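You operate a simulated robot arm through the tools that you are given. There is no shell and no other tool.

You are at the controls of a simulated two-armed robot. One attempt, no reset.

Task
Rinse both cartridges in the sink clean under the tap and stand them in the drying rack.
Fine: shut the tap again. Set down upright: cartridge.
Where things are to end (x, y in the base frame): cartridge within 60 mm of [-2990, 1970]; cartridge within 60 mm of [-2930, 2030].
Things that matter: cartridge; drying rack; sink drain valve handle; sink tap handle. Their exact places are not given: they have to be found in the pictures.

Only the result counts: the job must be done as asked and must still hold three seconds after the hand-in. Knocking over, shifting, dropping, spilling or breaking anything else fails it.

Robot
Two 7-joint arms with two-finger parallel grippers on one trunk, on a base that moves. Base frame: it is fixed to the floor where the robot stands at the start and does not move with it; the origin is under the middle of the robot, x ahead of it, y to its left, z up. Units: mm, rad, N and s.
The left shoulder is at the start at [45, 101, 1110], the right one opposite. With the tool pointing down near the work surface each hand reaches from about 220 to 520 mm from the robot's upright axis, wherever it stands, measured 20 degrees to its own side. Places, roughly: cartridge [-4500, 1250, 250]; drying rack [-3000, 2100, 800]; sink drain valve handle [-3500, 1800, 800]; sink tap handle [-3500, 1700, 800]. Payload 2.4 kg a hand.
The TCP of each hand is the grasp point between the finger pads, 24 mm short of the fingertips. In the tool frame z runs along the fingers and y along their closing line. Largest opening 68 mm; finger width 17, thickness 10; the body of the gripper, 40 by 70 mm, starts 41 mm behind the TCP.
Orientation is that of the tool frame in the base frame, as a unit quaternion [w, x, y, z]. With the fingers straight down and closing along the base's y, the tool's x points along the base's -x, its y along +y and its z along -z.

Tools
- The arms move only by the tool arm_command. It takes "left_plan", "right_plan" or both (then of equal length, played together; a hand with none holds still); each is text: rows parted by semicolons, each of 7 numbers parted by spaces: the shift along the tool's x, y, z in cm, then the turn, a rotation vector about the tool's x, y, z in rad, then the finger opening in cm, from 0 to 6.8. In form: x y z wx wy wz gripper; .... A call has 1 to 20 rows; each row shifts and turns the commanded pose from where the row before left it, along the tool's axes as they then stand. Each row takes 0.2 s and may step no farther than 50 mm and 0.15 rad from the row before; otherwise, or with a gripper value out of range, the whole call is refused. Where a pose cannot be reached the arm comes as near as it can. A force on the tool above 40 N (or 10 N above the force at the start of the call, whichever is more), or a blocked arm, ends the call early, and 0.2 s more pass. The fingers move at their own pace (about 72 mm/s each) and stop on an object; they squeeze with about 21 N. The grip force told is the motor's: it shows also when the fingers shut on nothing. Time passes only in rows, and 0.2 s behind the last, so rows that do not move let the fingers close. The reply holds the time, the measured pose of the TCP, the force on the tool along the base axes, the opening and the grip force, in the units named above and with some noise, with the torque about the TCP (base axes, N m) and any sound that the robot's microphone picked up.
- Cameras (640 x 400 px; columns grow to the right, rows downward): "scene" is now at [131.4, 1.5, 1271.9]; the picture's right is [-0.03, -1.00, 0.00], its down [-0.65, 0.02, -0.76] and it looks along [0.76, -0.02, -0.65] (base axes); focal length 279 px, centre (320, 200). "left" rides on the left gripper at [84, -11, -75] in its tool frame; the picture's right is [0.13, 0.99, 0.00], its down [-0.60, 0.08, -0.79] and it looks along [-0.79, 0.10, 0.61] (tool axes); focal length 251 px, centre (320, 200). "right" rides on the right gripper at [84, 11, -75] in its tool frame; the picture's right is [-0.13, 0.99, 0.00], its down [-0.60, -0.08, -0.79] and it looks along [-0.79, -0.10, 0.61] (tool axes); focal length 251 px, centre (320, 200).
- snapshot(camera): a new picture of that camera. The clock stands still meanwhile.
- lift_body(by): moves the trunk up (or, below 0, down) by that many mm; the arms and the scene camera ride with it, the base frame stays. It gives what a move gives, with no picture.
- steer(legs): drives the robot by 1 to 6 legs, each [ahead, left, turn to the left] in mm, mm and rad, along the robot's own axes; the way and the turn of a leg run together, so that a leg with both is an arc; at most 1500 mm and 3.142 rad a leg. The arms and the cameras ride along, it lands a little off, and it stops where it bumps. It gives what a move gives.
- turn_head(pan, tilt): turns the head with the scene camera to pan (to the left, within 1.501 rad either way) and tilt (down, from -0.506 to 1.204), counted from straight ahead of the robot (the tilt from the chest, where the trunk bows). It gives what a move gives.
- point_at(camera, pixels): for up to 12 pixels [column, row] of the newest picture of that camera ("zoom" is the newest enlarged one), the place [x, y, z] in the base frame of the surface seen there, good to about 2 mm, but the place of the scene camera against the robot may be out by one fixed shift of up to 18 mm in any direction. The clock stands still meanwhile.
- enlarge(camera, box): a new picture of the part [left, top, right, bottom] of that camera's present view, enlarged. The clock stands still meanwhile.
- job_done(): hands the job in; it is judged then, once.

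Unless the task says otherwise, let go and move clear before handing in.

The tools are called after ">>>" as a command line: name --argument value ..., lists and objects as JSON in quotes. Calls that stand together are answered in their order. arm_command: Moves the arms, as the interface text tells. Its arguments: {"type":"object","properties":{"left_plan":{"type":"string"},"right_plan":{"type":"string"}},"required":[]} The other tools are called the same way: lift_body (by) moves the trunk up or down; steer (legs) drives the base; turn_head (pan, tilt) turns the head that bears the scene camera; snapshot (camera) takes a picture; point_at (camera, pixels) gives the place of the surface under pixels of a picture; enlarge (camera, box) takes an enlarged picture of a part of a camera's view; job_done () hands the job in.

At the start:

```text
t: 0.0
left_tcp_pos: [412.0, 186.8, 1007.9]
left_orientation: [-0.001, 0.0, 1.0, 0.0]
left_wrist_force: [-0.5, 0.3, 0.1]
left_torque: [0.01, 0.02, -0.03]
left_finger_gap: 67.9
left_grasp_force: 0.1
right_tcp_pos: [426.3, -148.4, 1027.3]
right_orientation: [0.001, 0.0, 1.0, -0.001]
right_wrist_force: [0.3, 0.6, 0.8]
right_torque: [0.05, 0.03, 0.0]
right_finger_gap: 67.9
right_grasp_force: 0.1
trunk travel left (down, up): [-325.0, 524.0]
robot x, y, heading: [0.7, -1.0, 0.003]
head pan, tilt (commanded): [-0.026, 0.712]
```

scene: 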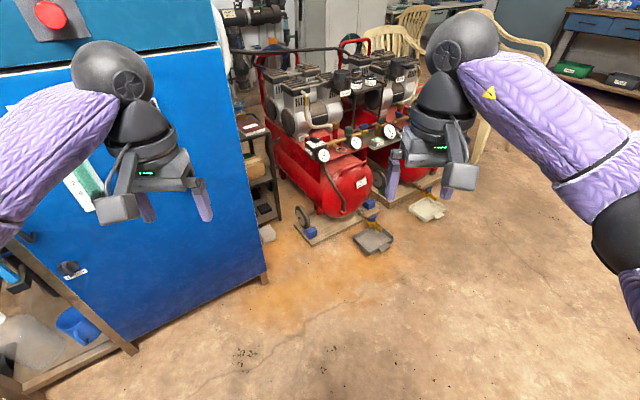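
right: 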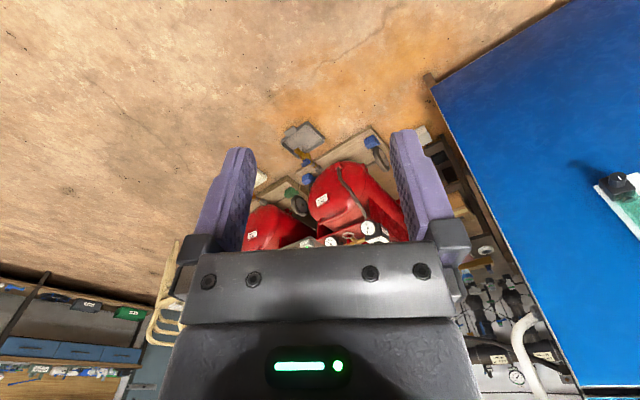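
left: 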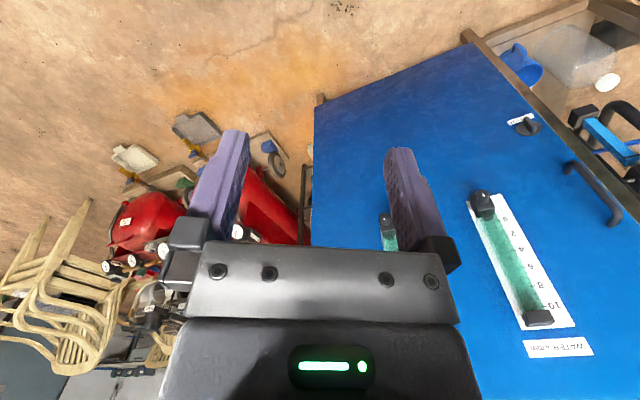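

The pictures show a blue cabinet on my left and compressors ahead; the sink area is behind me and to the left. I look around with the head before driving.

>>> turn_head --pan 1.5 --tilt 0.4

>>> snapshot --camera "scene"

>>> turn_head --pan -1.5 --tilt 0.4

>>> snapshot --camera "scene"

```text
t: 1.6
left_tcp_pos: [410.6, 185.7, 1007.3]
left_orientation: [-0.001, 0.001, 1.0, 0.0]
left_wrist_force: [-0.3, 0.3, 0.1]
left_torque: [0.02, 0.04, 0.0]
left_finger_gap: 67.9
left_grasp_force: 0.1
right_tcp_pos: [427.5, -148.7, 1026.6]
right_orientation: [0.0, 0.0, 1.0, 0.0]
right_wrist_force: [1.0, 0.8, -0.1]
right_torque: [-0.03, -0.03, -0.02]
right_finger_gap: 67.6
right_grasp_force: 0.1
trunk travel left (down, up): [-325.0, 524.0]
robot x, y, heading: [0.3, -1.0, 0.001]
head pan, tilt (commanded): [1.499, 0.4]
```

```text
taken
```

scene: 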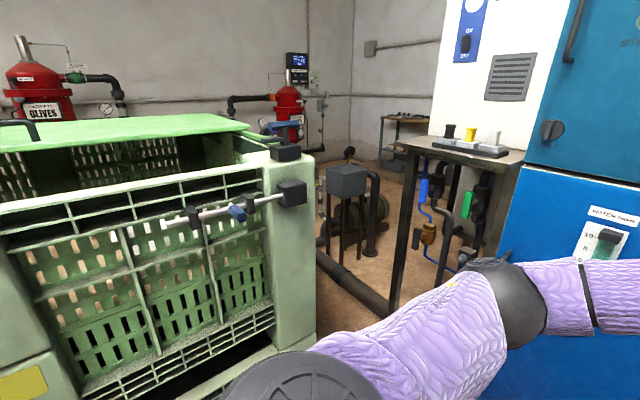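

```text
t: 4.2
left_tcp_pos: [410.8, 187.0, 1008.1]
left_orientation: [-0.001, 0.0, 1.0, 0.0]
left_wrist_force: [-0.7, -0.5, -0.5]
left_torque: [-0.01, 0.03, 0.0]
left_finger_gap: 68.1
left_grasp_force: 0.1
right_tcp_pos: [427.0, -148.9, 1027.4]
right_orientation: [0.0, 0.001, 1.0, 0.0]
right_wrist_force: [0.0, -0.2, 0.1]
right_torque: [-0.04, 0.01, -0.01]
right_finger_gap: 67.9
right_grasp_force: 0.1
trunk travel left (down, up): [-325.0, 524.0]
robot x, y, heading: [-2.7, -3.7, -0.005]
head pan, tilt (commanded): [-1.499, 0.4]
```

```text
taken
```

scene: 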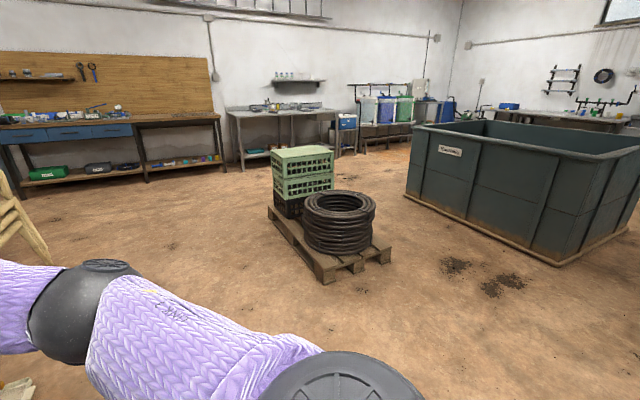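

Left side holds a green bin close by, the right side is open floor with a pallet around column 330 and a grey tank at the right. I measure a few of these obstacles before turning right.

>>> point_at --camera "scene" --pixels '[[325, 282], [270, 210], [390, 255], [405, 195], [555, 262], [630, 215], [540, 115], [590, 120]]'

>>> steer --legs '[[0, 0, -1.6]]'

>>> turn_head --pan -1.2 --tilt 0.35

>>> snapshot --camera "scene"

```text
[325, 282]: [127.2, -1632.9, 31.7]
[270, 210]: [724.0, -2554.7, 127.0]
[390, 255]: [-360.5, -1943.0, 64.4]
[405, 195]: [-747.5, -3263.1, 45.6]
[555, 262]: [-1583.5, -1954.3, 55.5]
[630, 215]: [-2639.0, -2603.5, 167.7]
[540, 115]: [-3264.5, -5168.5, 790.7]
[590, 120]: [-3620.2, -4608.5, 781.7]
```

```text
t: 8.5
left_tcp_pos: [171.2, -417.8, 1008.4]
left_orientation: [-0.001, 0.721, 0.693, 0.0]
left_wrist_force: [-0.2, -0.2, 0.1]
left_torque: [-0.02, -0.02, 0.03]
left_finger_gap: 68.2
left_grasp_force: 0.1
right_tcp_pos: [-164.8, -421.3, 1027.5]
right_orientation: [0.0, 0.721, 0.693, 0.001]
right_wrist_force: [0.5, 0.7, -0.4]
right_torque: [0.0, 0.01, 0.01]
right_finger_gap: 67.8
right_grasp_force: 0.1
trunk travel left (down, up): [-325.0, 524.0]
robot x, y, heading: [-0.2, 1.4, -1.615]
head pan, tilt (commanded): [-1.499, 0.4]
```

```text
t: 9.3
left_tcp_pos: [170.5, -418.1, 1008.8]
left_orientation: [-0.001, 0.721, 0.693, 0.001]
left_wrist_force: [-0.3, -0.6, 0.3]
left_torque: [-0.01, 0.02, 0.02]
left_finger_gap: 68.1
left_grasp_force: 0.0
right_tcp_pos: [-164.7, -421.1, 1026.4]
right_orientation: [0.0, 0.72, 0.694, 0.0]
right_wrist_force: [0.4, 0.0, 0.1]
right_torque: [0.03, -0.01, 0.01]
right_finger_gap: 68.1
right_grasp_force: 0.0
trunk travel left (down, up): [-325.0, 524.0]
robot x, y, heading: [2.1, 0.9, -1.61]
head pan, tilt (commanded): [-1.201, 0.351]
```

```text
taken
```

scene: 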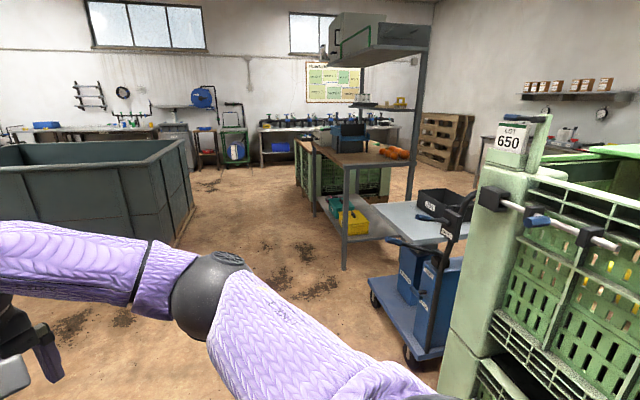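

I'm now facing -y; the picture shows a blue trolley (about 410,330), a workbench (345,200) and the green bin on the right, with something sink-like around (560,140). I measure these and turn further.

>>> point_at --camera "scene" --pixels '[[405, 360], [375, 300], [345, 268], [450, 390], [500, 200], [560, 135], [480, 150], [178, 245], [320, 205], [545, 118]]'

>>> steer --legs '[[0, 0, -1.5]]'

>>> turn_head --pan -0.4 --tilt 0.35

>>> snapshot --camera "scene"

```text
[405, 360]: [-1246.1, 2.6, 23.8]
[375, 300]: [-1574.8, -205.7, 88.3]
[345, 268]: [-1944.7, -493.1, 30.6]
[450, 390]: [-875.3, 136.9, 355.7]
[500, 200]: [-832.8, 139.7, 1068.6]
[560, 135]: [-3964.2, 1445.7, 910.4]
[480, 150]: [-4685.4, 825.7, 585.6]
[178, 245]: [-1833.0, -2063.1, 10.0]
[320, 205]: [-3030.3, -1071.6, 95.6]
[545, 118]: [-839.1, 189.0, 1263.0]
```

```text
t: 13.4
left_tcp_pos: [-405.0, -198.0, 1008.1]
left_orientation: [0.0, 1.0, 0.015, 0.001]
left_wrist_force: [-0.8, 0.7, 0.6]
left_torque: [0.04, 0.01, 0.01]
left_finger_gap: 67.7
left_grasp_force: 0.2
right_tcp_pos: [-431.0, 135.8, 1026.7]
right_orientation: [0.0, 1.0, 0.015, 0.0]
right_wrist_force: [-0.3, -0.8, 0.3]
right_torque: [-0.02, 0.01, 0.04]
right_finger_gap: 68.1
right_grasp_force: 0.0
trunk travel left (down, up): [-325.0, 524.0]
robot x, y, heading: [-1.3, -0.4, -3.113]
head pan, tilt (commanded): [-1.201, 0.351]
```

```text
t: 14.5
left_tcp_pos: [-405.9, -197.7, 1007.7]
left_orientation: [0.0, 1.0, 0.015, 0.002]
left_wrist_force: [0.1, -0.1, 0.7]
left_torque: [-0.01, 0.02, -0.03]
left_finger_gap: 67.9
left_grasp_force: 0.1
right_tcp_pos: [-429.6, 136.0, 1026.8]
right_orientation: [0.0, 1.0, 0.015, -0.001]
right_wrist_force: [-0.2, 1.0, -0.6]
right_torque: [0.0, 0.0, -0.02]
right_finger_gap: 68.1
right_grasp_force: 0.1
trunk travel left (down, up): [-325.0, 524.0]
robot x, y, heading: [-3.3, -0.6, -3.113]
head pan, tilt (commanded): [-0.4, 0.351]
```

```text
taken
```

scene: 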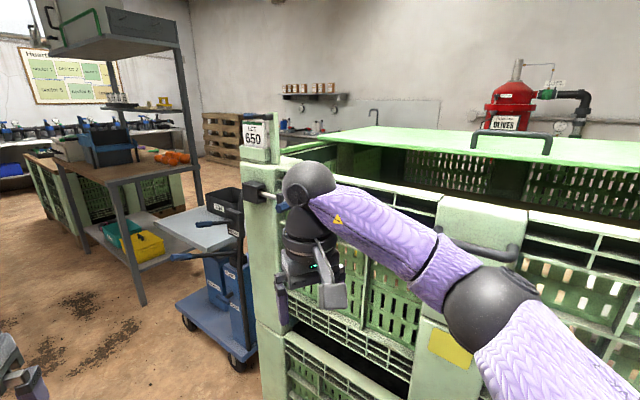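

The green bin blocks the direct way; beyond it a sink wall with a tap (375,115) shows. I raise the trunk to look over the bin.

>>> lift_body --by 500

>>> turn_head --pan -0.4 --tilt 0.45

>>> snapshot --camera "scene"

>>> point_at --camera "scene" --pixels '[[255, 330], [300, 250], [250, 200], [330, 140], [370, 110], [320, 130], [380, 130], [200, 180], [560, 200], [630, 170], [210, 250], [150, 230]]'

```text
refused: 500 is not a number from -400 to 400
```

```text
t: 15.2
left_tcp_pos: [-405.9, -197.3, 1007.6]
left_orientation: [0.0, 1.0, 0.015, 0.0]
left_wrist_force: [0.2, 0.3, -0.1]
left_torque: [0.03, 0.0, 0.01]
left_finger_gap: 68.0
left_grasp_force: 0.0
right_tcp_pos: [-431.2, 134.9, 1026.9]
right_orientation: [0.0, 1.0, 0.014, 0.0]
right_wrist_force: [-0.1, 1.2, -0.3]
right_torque: [0.01, 0.0, -0.01]
right_finger_gap: 68.0
right_grasp_force: 0.1
trunk travel left (down, up): [-325.0, 524.0]
robot x, y, heading: [0.0, -0.1, -3.112]
head pan, tilt (commanded): [-0.4, 0.45]
```

```text
taken
```

scene: 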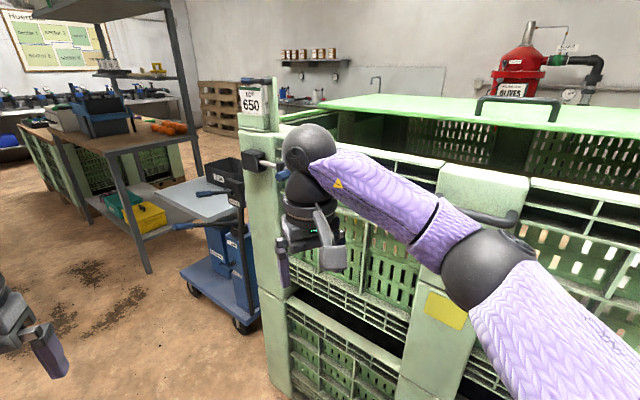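

```text
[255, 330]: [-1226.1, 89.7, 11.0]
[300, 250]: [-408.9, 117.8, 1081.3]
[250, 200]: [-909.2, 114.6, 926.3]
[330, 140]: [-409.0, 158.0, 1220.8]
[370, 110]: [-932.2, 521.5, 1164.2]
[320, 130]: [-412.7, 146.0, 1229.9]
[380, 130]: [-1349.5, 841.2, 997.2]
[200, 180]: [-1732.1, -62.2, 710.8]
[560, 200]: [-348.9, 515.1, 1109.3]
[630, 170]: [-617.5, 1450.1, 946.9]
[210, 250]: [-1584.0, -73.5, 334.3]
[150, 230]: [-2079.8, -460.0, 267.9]
```

>>> lift_body --by 400

>>> snapshot --camera "scene"

>>> turn_head --pan 0.1 --tilt 0.45

>>> snapshot --camera "scene"

```text
t: 19.0
left_tcp_pos: [-406.3, -197.9, 1408.9]
left_orientation: [-0.001, 1.0, 0.015, 0.001]
left_wrist_force: [-0.1, -0.4, -0.4]
left_torque: [0.02, 0.01, 0.0]
left_finger_gap: 68.1
left_grasp_force: 0.1
right_tcp_pos: [-431.8, 135.7, 1426.9]
right_orientation: [-0.001, 1.0, 0.015, 0.0]
right_wrist_force: [0.2, 0.0, 0.2]
right_torque: [-0.02, 0.02, 0.03]
right_finger_gap: 68.1
right_grasp_force: 0.0
trunk travel left (down, up): [-725.0, 124.0]
robot x, y, heading: [1.0, -0.9, -3.11]
head pan, tilt (commanded): [-0.4, 0.45]
```

```text
taken
```

scene: 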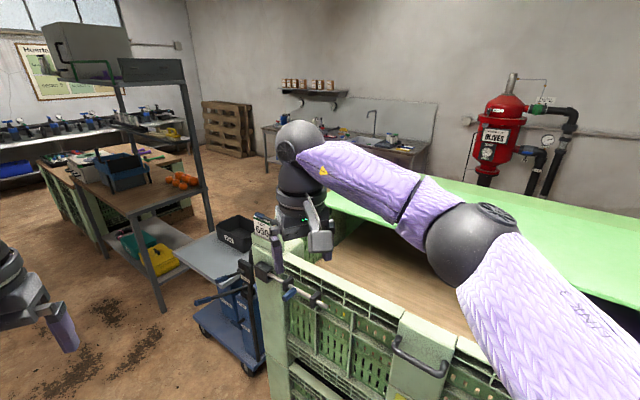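

```text
t: 20.0
left_tcp_pos: [-405.8, -197.8, 1408.3]
left_orientation: [0.0, 1.0, 0.014, 0.001]
left_wrist_force: [0.0, -0.1, -0.1]
left_torque: [0.02, 0.0, -0.02]
left_finger_gap: 68.1
left_grasp_force: 0.1
right_tcp_pos: [-431.1, 136.0, 1428.0]
right_orientation: [-0.001, 1.0, 0.015, 0.0]
right_wrist_force: [-0.2, 0.1, -0.1]
right_torque: [0.0, 0.01, -0.01]
right_finger_gap: 68.0
right_grasp_force: 0.2
trunk travel left (down, up): [-725.0, 124.0]
robot x, y, heading: [2.5, -0.0, -3.112]
head pan, tilt (commanded): [0.099, 0.45]
```

```text
taken
```

scene: 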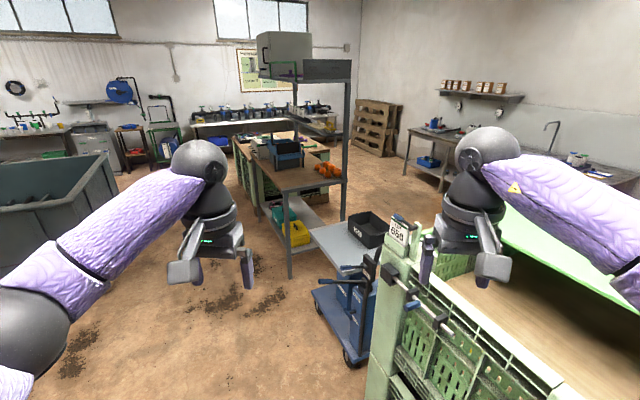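

From up here I see the sink bench at the right rear (430-620,140-190), the workbench in the middle (290,180) with the trolley against it. I measure the free passages.

>>> point_at --camera "scene" --pixels '[[290, 272], [315, 305], [345, 360], [240, 165], [290, 195], [345, 180], [330, 135], [410, 165], [440, 190], [405, 185], [360, 150], [550, 140]]'

>>> point_at --camera "scene" --pixels '[[245, 205], [262, 200], [110, 150], [110, 240], [340, 230], [365, 190], [345, 250], [570, 160], [600, 175], [390, 180], [350, 130], [400, 205]]'

>>> enlarge --camera "scene" --box '[340, 80, 640, 268]'

```text
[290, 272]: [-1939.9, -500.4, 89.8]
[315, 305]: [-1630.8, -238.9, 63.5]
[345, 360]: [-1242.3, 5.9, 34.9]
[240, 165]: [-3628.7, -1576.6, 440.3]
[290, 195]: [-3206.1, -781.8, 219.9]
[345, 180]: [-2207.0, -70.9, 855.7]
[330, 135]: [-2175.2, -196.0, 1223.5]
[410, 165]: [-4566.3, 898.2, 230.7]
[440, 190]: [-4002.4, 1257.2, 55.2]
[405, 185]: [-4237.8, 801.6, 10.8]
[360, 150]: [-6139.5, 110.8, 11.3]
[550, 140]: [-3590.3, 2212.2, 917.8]
```

```text
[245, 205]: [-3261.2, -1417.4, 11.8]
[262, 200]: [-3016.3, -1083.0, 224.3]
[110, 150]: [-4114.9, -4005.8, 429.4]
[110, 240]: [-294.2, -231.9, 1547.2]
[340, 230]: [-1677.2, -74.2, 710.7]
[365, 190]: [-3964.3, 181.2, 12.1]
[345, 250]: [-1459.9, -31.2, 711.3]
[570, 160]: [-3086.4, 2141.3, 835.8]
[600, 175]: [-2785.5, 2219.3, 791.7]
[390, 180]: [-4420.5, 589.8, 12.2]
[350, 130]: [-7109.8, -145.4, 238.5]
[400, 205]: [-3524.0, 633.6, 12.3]
```

```text
2.13 times, centred on (490, 174) of scene
```

zoom: 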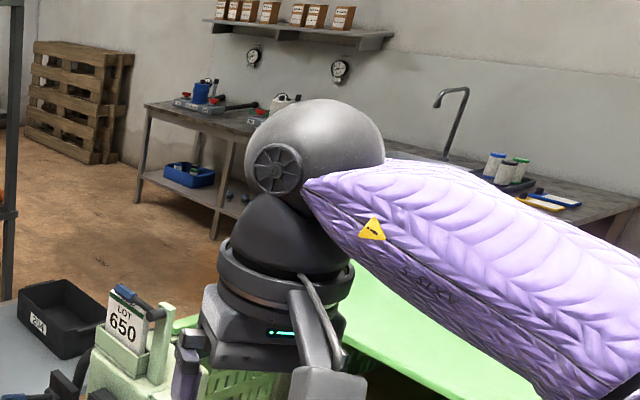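

The bench is reached by going around the left of the workbench (front leg at about (-1940,-500)), between it and the tank corner (-1833,-2063). I drive there in stages and look again.

>>> steer --legs '[[634, 1080, 0]]'

>>> turn_head --pan 0.2 --tilt 0.45

>>> snapshot --camera "scene"

```text
t: 26.3
left_tcp_pos: [-1015.2, -1289.9, 1407.7]
left_orientation: [0.0, 1.0, 0.006, 0.001]
left_wrist_force: [0.1, -0.1, -0.1]
left_torque: [0.02, 0.01, -0.01]
left_finger_gap: 68.0
left_grasp_force: 0.1
right_tcp_pos: [-1034.8, -955.4, 1427.1]
right_orientation: [0.0, 1.0, 0.006, 0.0]
right_wrist_force: [0.3, 0.1, -0.1]
right_torque: [-0.05, 0.0, 0.02]
right_finger_gap: 68.0
right_grasp_force: 0.1
trunk travel left (down, up): [-725.0, 124.0]
robot x, y, heading: [-605.4, -1097.5, -3.128]
head pan, tilt (commanded): [0.099, 0.45]
```

```text
t: 27.0
left_tcp_pos: [-1014.9, -1288.7, 1407.7]
left_orientation: [0.0, 1.0, 0.006, 0.0]
left_wrist_force: [-0.8, -0.1, 0.3]
left_torque: [-0.01, -0.03, 0.0]
left_finger_gap: 68.0
left_grasp_force: 0.1
right_tcp_pos: [-1035.5, -955.5, 1426.7]
right_orientation: [0.0, 1.0, 0.007, 0.0]
right_wrist_force: [0.3, 0.5, -0.1]
right_torque: [0.02, -0.01, -0.01]
right_finger_gap: 68.2
right_grasp_force: 0.0
trunk travel left (down, up): [-725.0, 124.0]
robot x, y, heading: [-606.5, -1098.3, -3.125]
head pan, tilt (commanded): [0.201, 0.45]
```

```text
taken
```

scene: 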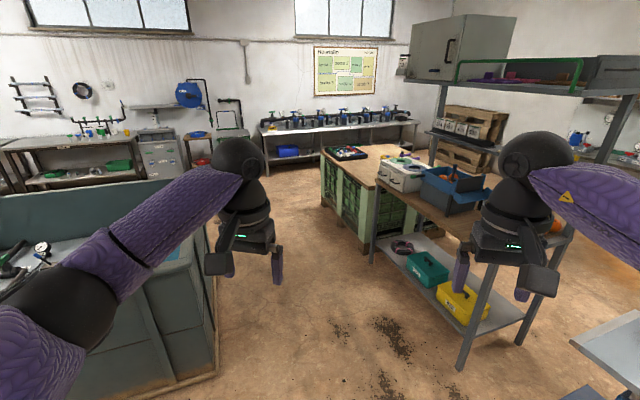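

The corridor between tank (column 215) and workbench (legs at (462,368), (370,260)) is clear. I measure its corners.

>>> point_at --camera "scene" --pixels '[[462, 366], [371, 258], [322, 205], [365, 248], [215, 370], [212, 290], [208, 225], [325, 155], [395, 145], [265, 172], [300, 200], [520, 340]]'

```text
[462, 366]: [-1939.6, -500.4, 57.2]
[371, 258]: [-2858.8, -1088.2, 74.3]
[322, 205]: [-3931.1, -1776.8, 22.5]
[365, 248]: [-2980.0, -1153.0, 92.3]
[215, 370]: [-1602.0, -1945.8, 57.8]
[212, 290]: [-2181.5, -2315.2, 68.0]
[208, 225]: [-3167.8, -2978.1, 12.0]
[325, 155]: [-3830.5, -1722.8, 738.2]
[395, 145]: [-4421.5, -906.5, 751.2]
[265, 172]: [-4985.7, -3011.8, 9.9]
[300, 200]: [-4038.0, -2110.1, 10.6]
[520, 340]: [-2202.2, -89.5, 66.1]
```

The corridor is about 1.4 m wide and runs along heading -2.57. I turn to that heading, centre myself and drive ahead, then look again.

>>> steer --legs '[[0, 0, 0.554], [300, -526, 0], [1500, 0, 0]]'

>>> turn_head --pan -0.3 --tilt 0.45

>>> snapshot --camera "scene"

```text
t: 38.7
left_tcp_pos: [-2627.6, -1948.5, 1408.5]
left_orientation: [0.0, 0.963, 0.27, 0.001]
left_wrist_force: [0.3, 0.4, 0.3]
left_torque: [0.01, -0.01, -0.02]
left_finger_gap: 68.2
left_grasp_force: 0.0
right_tcp_pos: [-2815.2, -1670.3, 1426.1]
right_orientation: [0.0, 0.963, 0.269, 0.0]
right_wrist_force: [0.2, 0.9, -0.7]
right_torque: [0.0, 0.01, 0.03]
right_finger_gap: 67.8
right_grasp_force: 0.1
trunk travel left (down, up): [-725.0, 124.0]
robot x, y, heading: [-2374.7, -1576.7, -2.596]
head pan, tilt (commanded): [0.201, 0.45]
```

```text
t: 39.7
left_tcp_pos: [-2628.1, -1949.6, 1407.1]
left_orientation: [0.0, 0.963, 0.27, 0.001]
left_wrist_force: [0.3, 0.3, 0.3]
left_torque: [0.01, 0.0, 0.02]
left_finger_gap: 68.2
left_grasp_force: 0.2
right_tcp_pos: [-2813.7, -1670.3, 1426.6]
right_orientation: [-0.001, 0.963, 0.269, 0.0]
right_wrist_force: [-0.3, 0.9, -0.4]
right_torque: [0.03, -0.01, 0.0]
right_finger_gap: 68.0
right_grasp_force: 0.1
trunk travel left (down, up): [-725.0, 124.0]
robot x, y, heading: [-2371.2, -1576.2, -2.598]
head pan, tilt (commanded): [-0.3, 0.45]
```

```text
taken
```

scene: 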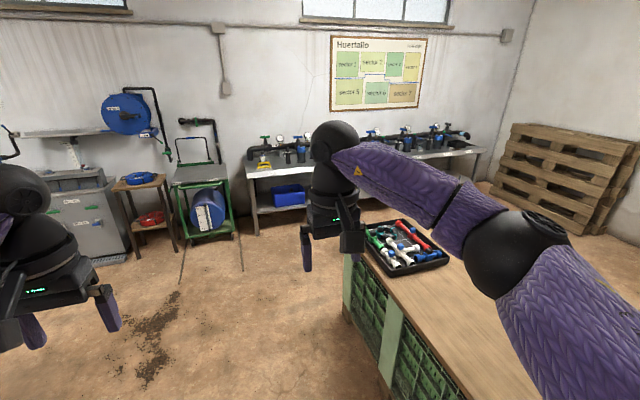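

The end of the workbench is at (350,310) and the back bench at (255,235)-(475,180), leaving a free aisle. I measure the aisle before going around.

>>> point_at --camera "scene" --pixels '[[258, 234], [475, 182], [348, 315], [440, 265], [480, 200], [495, 195], [600, 240], [182, 282], [385, 390], [360, 225]]'

```text
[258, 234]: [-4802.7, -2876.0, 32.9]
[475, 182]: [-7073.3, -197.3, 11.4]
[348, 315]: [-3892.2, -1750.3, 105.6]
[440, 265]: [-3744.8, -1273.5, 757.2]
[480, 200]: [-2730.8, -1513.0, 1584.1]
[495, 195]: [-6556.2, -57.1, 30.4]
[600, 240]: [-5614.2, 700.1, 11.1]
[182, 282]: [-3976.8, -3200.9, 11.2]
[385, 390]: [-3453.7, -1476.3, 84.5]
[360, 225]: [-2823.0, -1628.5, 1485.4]
```

The aisle spans about 1.35 m; I drive to its middle, turn right to face the sink wall, and look.

>>> steer --legs '[[1500, 0, 0.027], [540, 0, 0], [0, 0, -1.571]]'

>>> turn_head --pan -0.4 --tilt 0.45

>>> snapshot --camera "scene"

```text
t: 53.6
left_tcp_pos: [-4468.0, -2415.9, 1408.5]
left_orientation: [0.001, 0.881, -0.473, 0.001]
left_wrist_force: [0.0, 0.3, -0.4]
left_torque: [0.02, -0.01, -0.01]
left_finger_gap: 68.0
left_grasp_force: 0.0
right_tcp_pos: [-4197.8, -2218.7, 1426.4]
right_orientation: [0.0, 0.88, -0.475, 0.001]
right_wrist_force: [0.1, -0.3, -0.4]
right_torque: [-0.02, 0.03, 0.01]
right_finger_gap: 67.9
right_grasp_force: 0.0
trunk travel left (down, up): [-725.0, 124.0]
robot x, y, heading: [-4086.2, -2656.7, 2.154]
head pan, tilt (commanded): [-0.3, 0.45]
```

```text
t: 54.2
left_tcp_pos: [-4468.8, -2416.3, 1408.4]
left_orientation: [0.001, 0.881, -0.472, 0.001]
left_wrist_force: [0.7, -0.1, 0.5]
left_torque: [0.0, 0.03, 0.0]
left_finger_gap: 68.0
left_grasp_force: 0.0
right_tcp_pos: [-4198.8, -2220.3, 1426.1]
right_orientation: [0.0, 0.881, -0.474, 0.0]
right_wrist_force: [-0.6, 0.1, -0.5]
right_torque: [0.02, -0.02, 0.02]
right_finger_gap: 68.1
right_grasp_force: 0.0
trunk travel left (down, up): [-725.0, 124.0]
robot x, y, heading: [-4087.7, -2659.5, 2.152]
head pan, tilt (commanded): [-0.4, 0.45]
```

```text
taken
```

scene: 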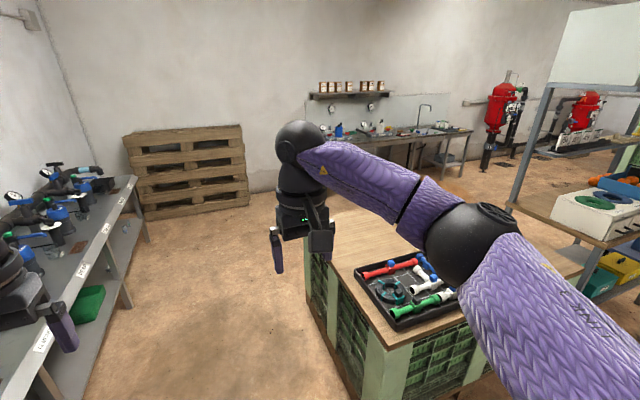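

I now face the sink wall; the back bench is close on the left (edge about (100,300)) and the workbench end on the right (315,300). I check clearances.

>>> point_at --camera "scene" --pixels '[[40, 365], [90, 265], [137, 180], [125, 305], [310, 295], [375, 340], [325, 240], [340, 165], [405, 170], [250, 190], [425, 130], [440, 165]]'

```text
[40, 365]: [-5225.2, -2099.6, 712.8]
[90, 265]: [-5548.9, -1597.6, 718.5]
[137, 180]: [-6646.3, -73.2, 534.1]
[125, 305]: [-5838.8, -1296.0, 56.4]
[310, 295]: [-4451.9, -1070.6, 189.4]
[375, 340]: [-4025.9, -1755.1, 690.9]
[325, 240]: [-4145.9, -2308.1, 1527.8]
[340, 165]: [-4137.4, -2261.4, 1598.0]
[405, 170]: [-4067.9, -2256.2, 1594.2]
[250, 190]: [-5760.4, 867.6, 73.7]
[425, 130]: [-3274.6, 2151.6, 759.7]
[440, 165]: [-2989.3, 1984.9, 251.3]
```

Aisle from a≈4336 to 5531 along the wall direction, I'm nearly central. I drive ahead 2.4 m, then right 1.2 m toward the sink bench's left end, and look.

>>> steer --legs '[[1500, 0, -0.011], [900, 0, 0], [0, -1200, 0]]'

>>> turn_head --pan -0.6 --tilt 0.55

>>> snapshot --camera "scene"

```text
t: 71.7
left_tcp_pos: [-4866.7, 257.5, 1408.5]
left_orientation: [0.001, 0.89, -0.456, 0.001]
left_wrist_force: [-0.1, -0.2, -0.7]
left_torque: [0.01, -0.04, 0.01]
left_finger_gap: 68.1
left_grasp_force: 0.1
right_tcp_pos: [-4604.4, 464.9, 1427.2]
right_orientation: [-0.001, 0.89, -0.456, 0.0]
right_wrist_force: [0.2, -0.1, 0.5]
right_torque: [0.05, 0.02, 0.0]
right_finger_gap: 68.1
right_grasp_force: 0.1
trunk travel left (down, up): [-725.0, 124.0]
robot x, y, heading: [-4476.4, 30.5, 2.193]
head pan, tilt (commanded): [-0.4, 0.45]
```

```text
t: 72.4
left_tcp_pos: [-4866.9, 257.9, 1407.4]
left_orientation: [0.001, 0.89, -0.455, 0.001]
left_wrist_force: [-0.2, 0.1, 0.3]
left_torque: [-0.02, -0.01, 0.0]
left_finger_gap: 68.0
left_grasp_force: 0.0
right_tcp_pos: [-4603.3, 464.4, 1426.7]
right_orientation: [-0.001, 0.889, -0.457, 0.0]
right_wrist_force: [0.5, 0.3, 0.7]
right_torque: [-0.01, -0.01, 0.02]
right_finger_gap: 68.1
right_grasp_force: 0.1
trunk travel left (down, up): [-725.0, 124.0]
robot x, y, heading: [-4474.7, 28.2, 2.19]
head pan, tilt (commanded): [-0.6, 0.55]
```

```text
taken
```

scene: 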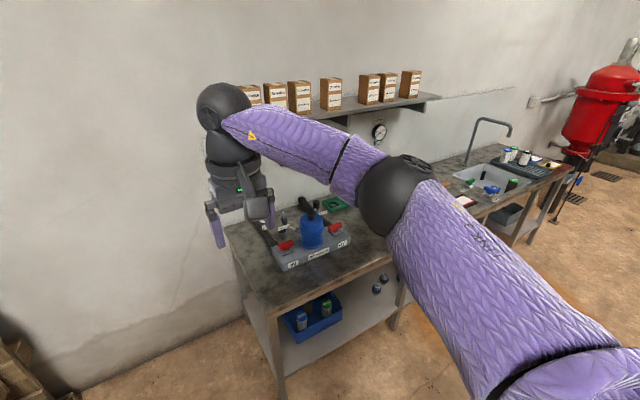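

On the lower shelf a blue box holds two small cartridges (300,320) and (326,306); the sink at (490,180) seems to hold green/blue items too. I zoom in on both.

>>> enlarge --camera "scene" --box '[260, 260, 420, 360]'

>>> enlarge --camera "scene" --box '[430, 110, 590, 210]'

```text
4.00 times, centred on (340, 310) of scene
```

zoom: 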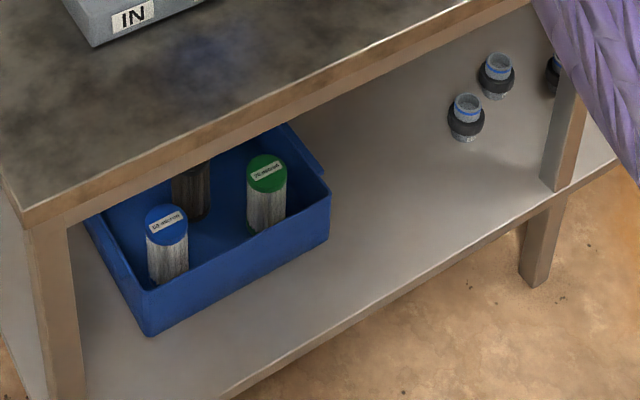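

```text
4.00 times, centred on (510, 160) of scene
```

zoom: 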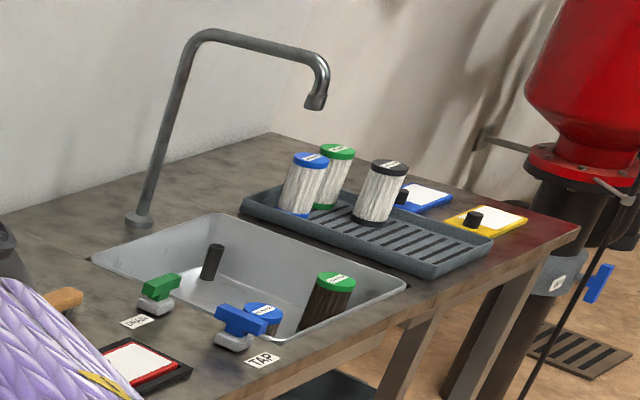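

The sink holds the two dirty cartridges (blue cap and green cap); green "DRAIN" and blue "TAP" levers sit at the front edge, and the rack with three other cartridges is to the right. I measure these roughly and drive in front of the sink.

>>> point_at --camera "zoom" --pixels '[[160, 285], [240, 320], [262, 312], [335, 280], [212, 262], [315, 100], [310, 160], [388, 165], [337, 150], [480, 245], [400, 320], [250, 205]]'

>>> steer --legs '[[0, 0, -0.049], [0, -1500, 0]]'

>>> turn_head --pan -0.2 --tilt 0.6

>>> snapshot --camera "scene"

```text
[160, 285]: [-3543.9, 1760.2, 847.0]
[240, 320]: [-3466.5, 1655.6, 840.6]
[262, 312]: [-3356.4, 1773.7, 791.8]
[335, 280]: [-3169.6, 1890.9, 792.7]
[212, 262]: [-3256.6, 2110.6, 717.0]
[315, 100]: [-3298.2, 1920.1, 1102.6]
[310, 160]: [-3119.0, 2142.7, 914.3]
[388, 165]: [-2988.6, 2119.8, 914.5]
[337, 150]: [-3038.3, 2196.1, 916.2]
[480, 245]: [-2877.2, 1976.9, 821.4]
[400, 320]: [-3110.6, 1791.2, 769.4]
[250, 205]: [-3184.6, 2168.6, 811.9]
```

```text
t: 80.2
left_tcp_pos: [-3621.2, 1088.7, 1408.5]
left_orientation: [0.0, 0.884, -0.467, 0.001]
left_wrist_force: [0.5, 0.2, -0.4]
left_torque: [0.03, 0.0, 0.01]
left_finger_gap: 67.8
left_grasp_force: 0.1
right_tcp_pos: [-3353.6, 1289.7, 1426.9]
right_orientation: [0.0, 0.884, -0.467, 0.0]
right_wrist_force: [-0.1, 0.3, 0.4]
right_torque: [-0.01, 0.01, 0.01]
right_finger_gap: 68.1
right_grasp_force: 0.1
trunk travel left (down, up): [-725.0, 124.0]
robot x, y, heading: [-3239.6, 855.8, 2.169]
head pan, tilt (commanded): [-0.6, 0.55]
```

```text
t: 81.1
left_tcp_pos: [-3620.9, 1088.9, 1408.2]
left_orientation: [0.001, 0.884, -0.467, 0.001]
left_wrist_force: [0.4, -0.3, -0.3]
left_torque: [0.0, 0.01, 0.01]
left_finger_gap: 67.9
left_grasp_force: 0.0
right_tcp_pos: [-3353.4, 1289.2, 1426.1]
right_orientation: [0.0, 0.884, -0.468, 0.0]
right_wrist_force: [0.3, 0.1, -0.3]
right_torque: [-0.02, 0.01, 0.0]
right_finger_gap: 68.1
right_grasp_force: 0.1
trunk travel left (down, up): [-725.0, 124.0]
robot x, y, heading: [-3239.3, 854.3, 2.168]
head pan, tilt (commanded): [-0.201, 0.6]
```

```text
taken
```

scene: 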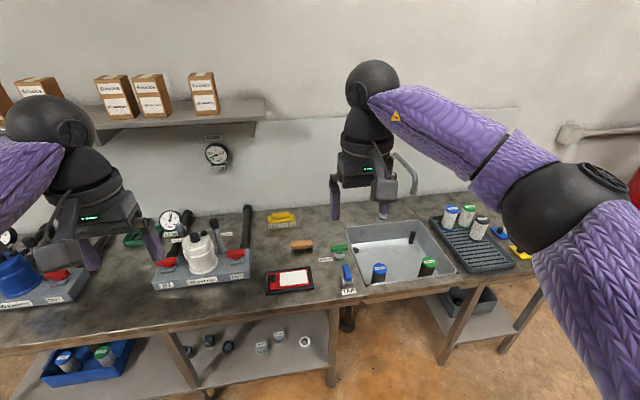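

The whole bench is in view: TAP lever at (347,272), DRAIN lever at (338,250), sink cartridges at (379,270) and (428,265), rack at (475,245). I measure bench front edge, rack and tap in detail.

>>> enlarge --camera "scene" --box '[310, 180, 550, 330]'

>>> point_at --camera "scene" --pixels '[[340, 312], [365, 296], [440, 285], [500, 280], [355, 285], [455, 272], [400, 265], [410, 250]]'

```text
2.67 times, centred on (430, 255) of scene
```

zoom: 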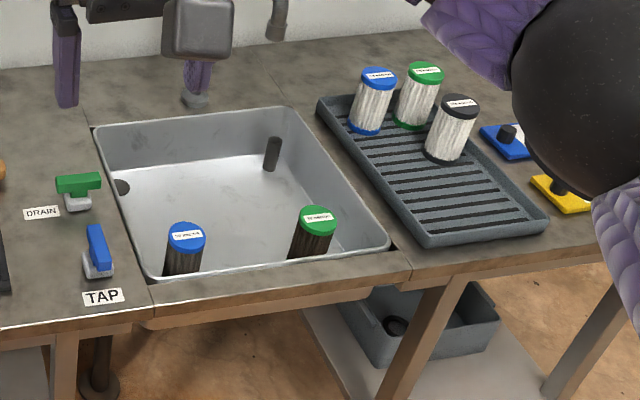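

```text
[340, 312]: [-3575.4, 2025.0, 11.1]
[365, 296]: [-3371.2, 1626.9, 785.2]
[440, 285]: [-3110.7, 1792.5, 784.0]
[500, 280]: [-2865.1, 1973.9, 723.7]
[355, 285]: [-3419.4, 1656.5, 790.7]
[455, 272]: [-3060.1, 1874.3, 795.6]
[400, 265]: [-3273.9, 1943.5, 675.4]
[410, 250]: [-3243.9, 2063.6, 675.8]
```

Now a clean view of the work area: the TAP lever runs along depth, the DRAIN lever across. I measure details in this zoom.

>>> point_at --camera "zoom" --pixels '[[92, 230], [103, 265], [62, 180], [98, 178], [75, 200], [186, 238], [184, 260], [318, 215], [272, 140], [272, 165], [120, 187], [150, 275]]'

>>> point_at --camera "zoom" --pixels '[[320, 100], [430, 245], [545, 225], [378, 78], [428, 70], [460, 105], [440, 155], [430, 190], [480, 190], [390, 248], [290, 110], [275, 35]]'

```text
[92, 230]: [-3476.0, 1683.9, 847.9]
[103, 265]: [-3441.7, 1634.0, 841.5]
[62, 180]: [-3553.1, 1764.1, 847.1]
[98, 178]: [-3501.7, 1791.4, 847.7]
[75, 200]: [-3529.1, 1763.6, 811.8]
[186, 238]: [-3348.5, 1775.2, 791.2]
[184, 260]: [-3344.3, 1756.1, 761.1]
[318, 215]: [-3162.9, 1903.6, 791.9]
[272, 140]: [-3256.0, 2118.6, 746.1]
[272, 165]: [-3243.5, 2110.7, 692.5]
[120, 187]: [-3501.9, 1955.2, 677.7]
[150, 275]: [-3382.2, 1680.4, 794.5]
```

```text
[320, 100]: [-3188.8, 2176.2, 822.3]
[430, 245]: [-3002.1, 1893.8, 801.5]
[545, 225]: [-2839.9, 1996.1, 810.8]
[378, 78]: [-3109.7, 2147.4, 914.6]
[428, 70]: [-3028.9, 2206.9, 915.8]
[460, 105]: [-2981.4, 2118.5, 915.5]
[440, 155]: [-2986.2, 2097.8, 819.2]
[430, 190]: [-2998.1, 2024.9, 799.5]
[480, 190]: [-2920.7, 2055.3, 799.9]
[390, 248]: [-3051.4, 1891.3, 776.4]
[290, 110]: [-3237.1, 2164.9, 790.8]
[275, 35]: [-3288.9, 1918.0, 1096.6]
```

Sink floor is at z≈675, bench top ≈795, rack floor ≈800 and the spout tip near (-3290,1918,1097). I retract both hands a bit, lower the trunk, and drive up to the sink.

>>> arm_command --left_plan "4 0 0 0 0 0 6.8; 4 0 0 0 0 0 6.8; 4 0 0 0 0 0 6.8" --right_plan "4 0 0 0 0 0 6.8; 4 0 0 0 0 0 6.8; 4 0 0 0 0 0 6.8"

>>> lift_body --by -330

>>> steer --legs '[[0, 0, -0.026], [0, -450, 0]]'

>>> turn_head --pan 0.0 --tilt 0.7

>>> snapshot --camera "scene"

```text
t: 81.9
left_tcp_pos: [-3553.3, 985.3, 1408.4]
left_orientation: [0.0, 0.884, -0.468, -0.001]
left_wrist_force: [-0.1, -0.1, -0.6]
left_torque: [0.0, -0.01, -0.01]
left_finger_gap: 67.9
left_grasp_force: 0.1
right_tcp_pos: [-3284.1, 1186.9, 1428.8]
right_orientation: [-0.001, 0.884, -0.468, -0.001]
right_wrist_force: [0.8, 0.1, 0.3]
right_torque: [0.04, 0.04, -0.03]
right_finger_gap: 68.0
right_grasp_force: 0.1
trunk travel left (down, up): [-725.0, 124.0]
robot x, y, heading: [-3235.6, 850.9, 2.169]
head pan, tilt (commanded): [-0.201, 0.6]
```

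```text
t: 85.1
left_tcp_pos: [-3555.3, 990.1, 1078.0]
left_orientation: [-0.001, 0.884, -0.467, 0.0]
left_wrist_force: [-0.1, 0.0, 0.6]
left_torque: [-0.01, -0.01, -0.01]
left_finger_gap: 67.9
left_grasp_force: 0.1
right_tcp_pos: [-3286.1, 1190.3, 1097.0]
right_orientation: [0.0, 0.883, -0.469, 0.0]
right_wrist_force: [0.8, 0.1, 0.1]
right_torque: [-0.02, 0.01, -0.02]
right_finger_gap: 68.0
right_grasp_force: 0.0
trunk travel left (down, up): [-395.0, 454.0]
robot x, y, heading: [-3240.5, 853.5, 2.169]
head pan, tilt (commanded): [-0.201, 0.6]
```

```text
t: 88.2
left_tcp_pos: [-3175.9, 1237.8, 1078.3]
left_orientation: [0.0, 0.878, -0.479, 0.0]
left_wrist_force: [-0.4, -0.3, -0.6]
left_torque: [-0.02, -0.01, -0.02]
left_finger_gap: 68.1
left_grasp_force: 0.0
right_tcp_pos: [-2902.3, 1430.7, 1096.0]
right_orientation: [0.0, 0.878, -0.478, -0.001]
right_wrist_force: [-0.1, -0.3, 0.0]
right_torque: [0.0, 0.0, 0.0]
right_finger_gap: 68.2
right_grasp_force: 0.0
trunk travel left (down, up): [-395.0, 454.0]
robot x, y, heading: [-2861.1, 1092.9, 2.141]
head pan, tilt (commanded): [-0.201, 0.6]
```

```text
t: 88.9
left_tcp_pos: [-3176.7, 1238.2, 1078.2]
left_orientation: [0.001, 0.878, -0.479, 0.0]
left_wrist_force: [-0.5, -0.4, -0.4]
left_torque: [-0.02, 0.02, 0.0]
left_finger_gap: 68.1
left_grasp_force: 0.0
right_tcp_pos: [-2902.6, 1431.4, 1096.4]
right_orientation: [0.0, 0.878, -0.478, 0.0]
right_wrist_force: [-0.1, -0.3, -0.4]
right_torque: [-0.03, 0.02, 0.01]
right_finger_gap: 67.9
right_grasp_force: 0.0
trunk travel left (down, up): [-395.0, 454.0]
robot x, y, heading: [-2861.7, 1095.0, 2.143]
head pan, tilt (commanded): [0.0, 0.7]
```

```text
taken
```

scene: 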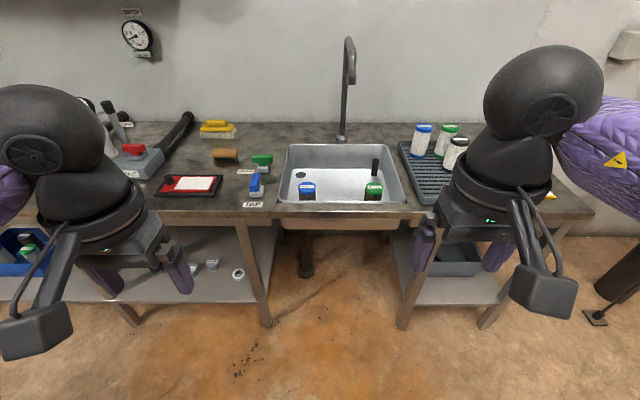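

I'm centred in front of the sink; the drain hole shows at (300,172), TAP lever (257,184), DRAIN lever (262,160). I zoom in on them.

>>> enlarge --camera "scene" --box '[220, 135, 348, 215]'

>>> point_at --camera "zoom" --pixels '[[170, 265], [190, 200], [180, 290], [208, 100], [245, 98], [200, 130], [402, 175], [440, 255], [400, 190]]'

>>> enlarge --camera "scene" --box '[340, 110, 484, 200]'

```text
5.00 times, centred on (284, 175) of scene
```

zoom: 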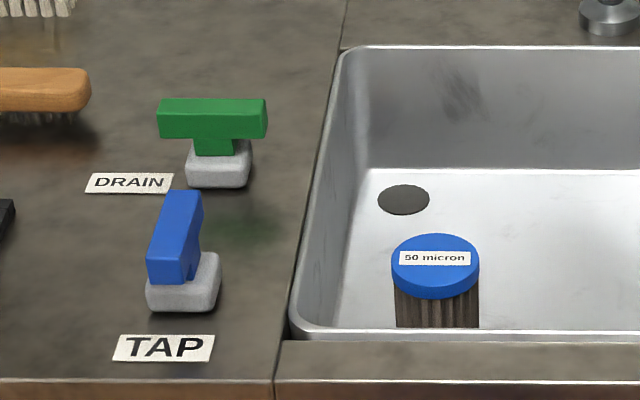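

```text
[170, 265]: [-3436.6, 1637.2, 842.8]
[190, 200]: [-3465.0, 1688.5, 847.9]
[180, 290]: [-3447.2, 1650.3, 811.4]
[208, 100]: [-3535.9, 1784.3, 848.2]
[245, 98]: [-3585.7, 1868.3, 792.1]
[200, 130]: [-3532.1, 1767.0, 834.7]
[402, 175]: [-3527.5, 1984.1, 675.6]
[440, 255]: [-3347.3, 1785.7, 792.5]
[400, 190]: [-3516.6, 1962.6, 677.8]
```

```text
4.44 times, centred on (412, 155) of scene
```

zoom: 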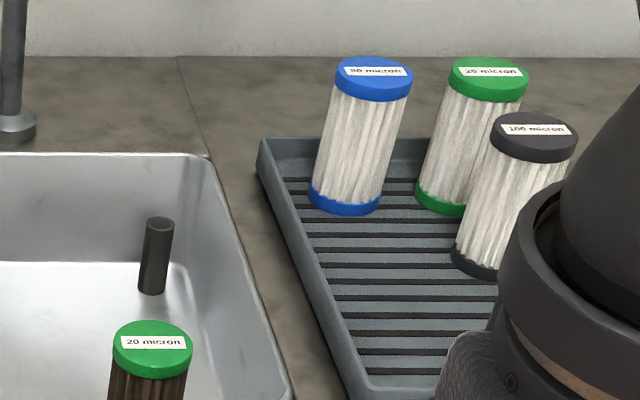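

The T-handles are clear: TAP bar runs in depth (no water now), DRAIN bar crosswise, and the two sink cartridges are "50 micron" (blue) and "20 micron" (green), caps about 56 mm wide. I drive up close to the bench.

>>> steer --legs '[[0, -77, 0], [420, 0, 0]]'

>>> turn_head --pan 0.0 --tilt 0.9

>>> snapshot --camera "scene"

>>> snapshot --camera "right"

>>> snapshot --camera "left"

```text
t: 92.2
left_tcp_pos: [-3343.2, 1644.6, 1078.4]
left_orientation: [0.0, 0.877, -0.481, 0.001]
left_wrist_force: [-0.2, -0.1, -0.8]
left_torque: [-0.02, 0.0, -0.03]
left_finger_gap: 68.0
left_grasp_force: 0.1
right_tcp_pos: [-3069.5, 1837.8, 1097.1]
right_orientation: [0.0, 0.876, -0.482, 0.001]
right_wrist_force: [0.3, 0.2, -0.3]
right_torque: [0.01, 0.02, 0.02]
right_finger_gap: 67.9
right_grasp_force: 0.0
trunk travel left (down, up): [-395.0, 454.0]
robot x, y, heading: [-3028.7, 1501.3, 2.138]
head pan, tilt (commanded): [0.0, 0.7]
```

```text
t: 92.9
left_tcp_pos: [-3344.1, 1644.1, 1076.7]
left_orientation: [0.001, 0.877, -0.481, 0.0]
left_wrist_force: [0.9, -0.1, 0.0]
left_torque: [-0.02, 0.06, -0.01]
left_finger_gap: 67.9
left_grasp_force: 0.2
right_tcp_pos: [-3068.5, 1837.7, 1096.5]
right_orientation: [0.001, 0.877, -0.481, 0.0]
right_wrist_force: [0.8, -0.5, 0.3]
right_torque: [0.0, -0.01, -0.02]
right_finger_gap: 67.7
right_grasp_force: 0.1
trunk travel left (down, up): [-395.0, 454.0]
robot x, y, heading: [-3033.0, 1499.5, 2.135]
head pan, tilt (commanded): [0.0, 0.901]
```

```text
taken
```

scene: 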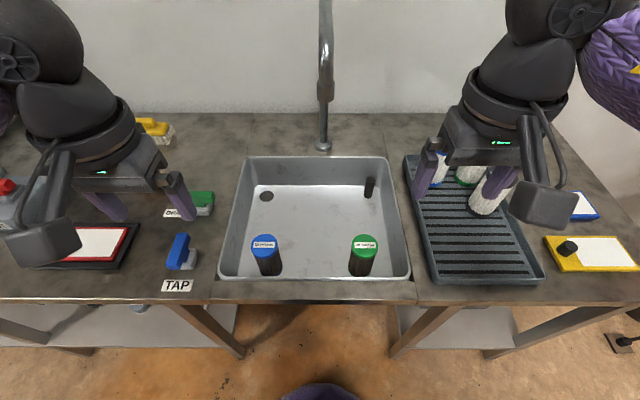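

```text
taken
```

right: 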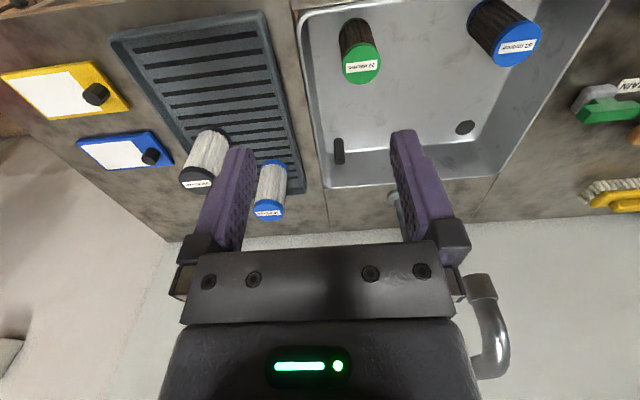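

```text
taken
```

left: 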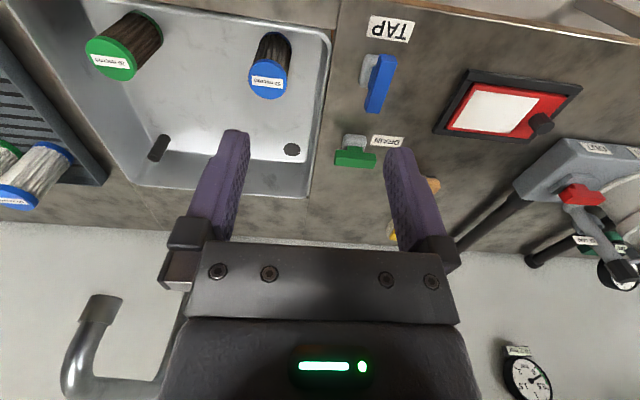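

Both hand cameras see the sink well: green cap (361,67) and blue cap (515,45) in the right picture, TAP bar (380,85) and DRAIN bar (355,157) in the left. I take accurate points from the hand cameras.

>>> point_at --camera "right" --pixels '[[361, 65], [345, 60], [378, 62], [361, 82], [515, 45], [338, 150], [465, 127], [268, 208], [240, 90], [270, 20], [482, 282], [480, 275]]'

>>> point_at --camera "left" --pixels '[[385, 58], [372, 110], [380, 85], [366, 72], [340, 158], [373, 158], [355, 140], [268, 80], [292, 150], [110, 60], [120, 300], [102, 298]]'

```text
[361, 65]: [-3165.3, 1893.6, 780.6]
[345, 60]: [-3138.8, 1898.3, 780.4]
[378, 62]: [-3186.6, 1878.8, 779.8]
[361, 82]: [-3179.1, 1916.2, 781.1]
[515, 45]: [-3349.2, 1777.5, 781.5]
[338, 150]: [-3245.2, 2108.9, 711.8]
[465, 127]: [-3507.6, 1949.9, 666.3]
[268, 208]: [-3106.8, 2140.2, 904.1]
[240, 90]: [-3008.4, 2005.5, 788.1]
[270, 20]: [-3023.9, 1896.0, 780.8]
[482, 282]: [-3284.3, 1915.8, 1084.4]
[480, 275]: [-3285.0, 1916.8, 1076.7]
```

```text
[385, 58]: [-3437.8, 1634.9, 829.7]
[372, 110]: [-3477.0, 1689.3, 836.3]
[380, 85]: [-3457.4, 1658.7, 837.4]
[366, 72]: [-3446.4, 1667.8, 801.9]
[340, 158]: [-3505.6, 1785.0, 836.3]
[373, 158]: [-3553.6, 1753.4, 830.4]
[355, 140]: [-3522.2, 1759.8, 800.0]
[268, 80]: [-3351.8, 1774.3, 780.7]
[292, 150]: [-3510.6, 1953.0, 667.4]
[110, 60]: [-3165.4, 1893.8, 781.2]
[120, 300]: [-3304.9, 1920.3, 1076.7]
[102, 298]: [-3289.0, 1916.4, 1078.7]
```

Hand cameras give cap tops at z≈781, sink floor 666, spout mouth about 1076. I zoom the right camera on the green cap for an exact centre.

>>> enlarge --camera "right" --box '[320, 10, 400, 60]'

>>> enlarge --camera "right" --box '[321, 40, 401, 90]'

>>> point_at --camera "zoom" --pixels '[[175, 200], [475, 190], [325, 80], [325, 330], [200, 280], [450, 280], [200, 110], [440, 110]]'

```text
8.00 times, centred on (360, 35) of right
```

zoom: 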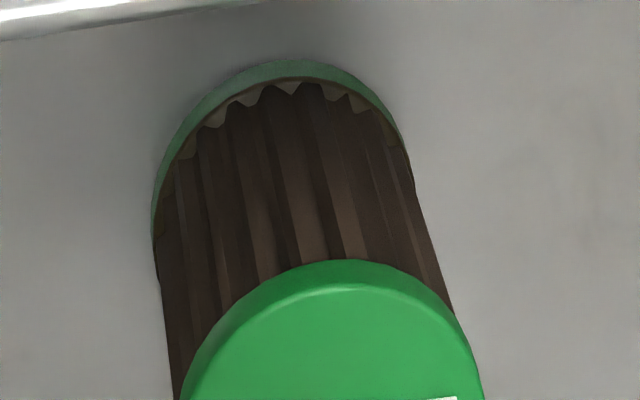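

```text
8.00 times, centred on (361, 65) of right
```

zoom: 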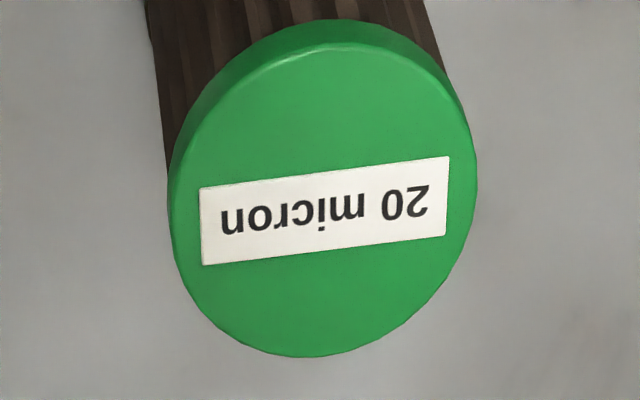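

```text
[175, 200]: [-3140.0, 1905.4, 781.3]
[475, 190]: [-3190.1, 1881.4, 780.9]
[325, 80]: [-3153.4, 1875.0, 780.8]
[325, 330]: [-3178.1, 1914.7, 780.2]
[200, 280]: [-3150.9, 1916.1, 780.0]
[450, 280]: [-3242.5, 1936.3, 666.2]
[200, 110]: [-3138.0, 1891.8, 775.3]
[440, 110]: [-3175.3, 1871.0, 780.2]
```

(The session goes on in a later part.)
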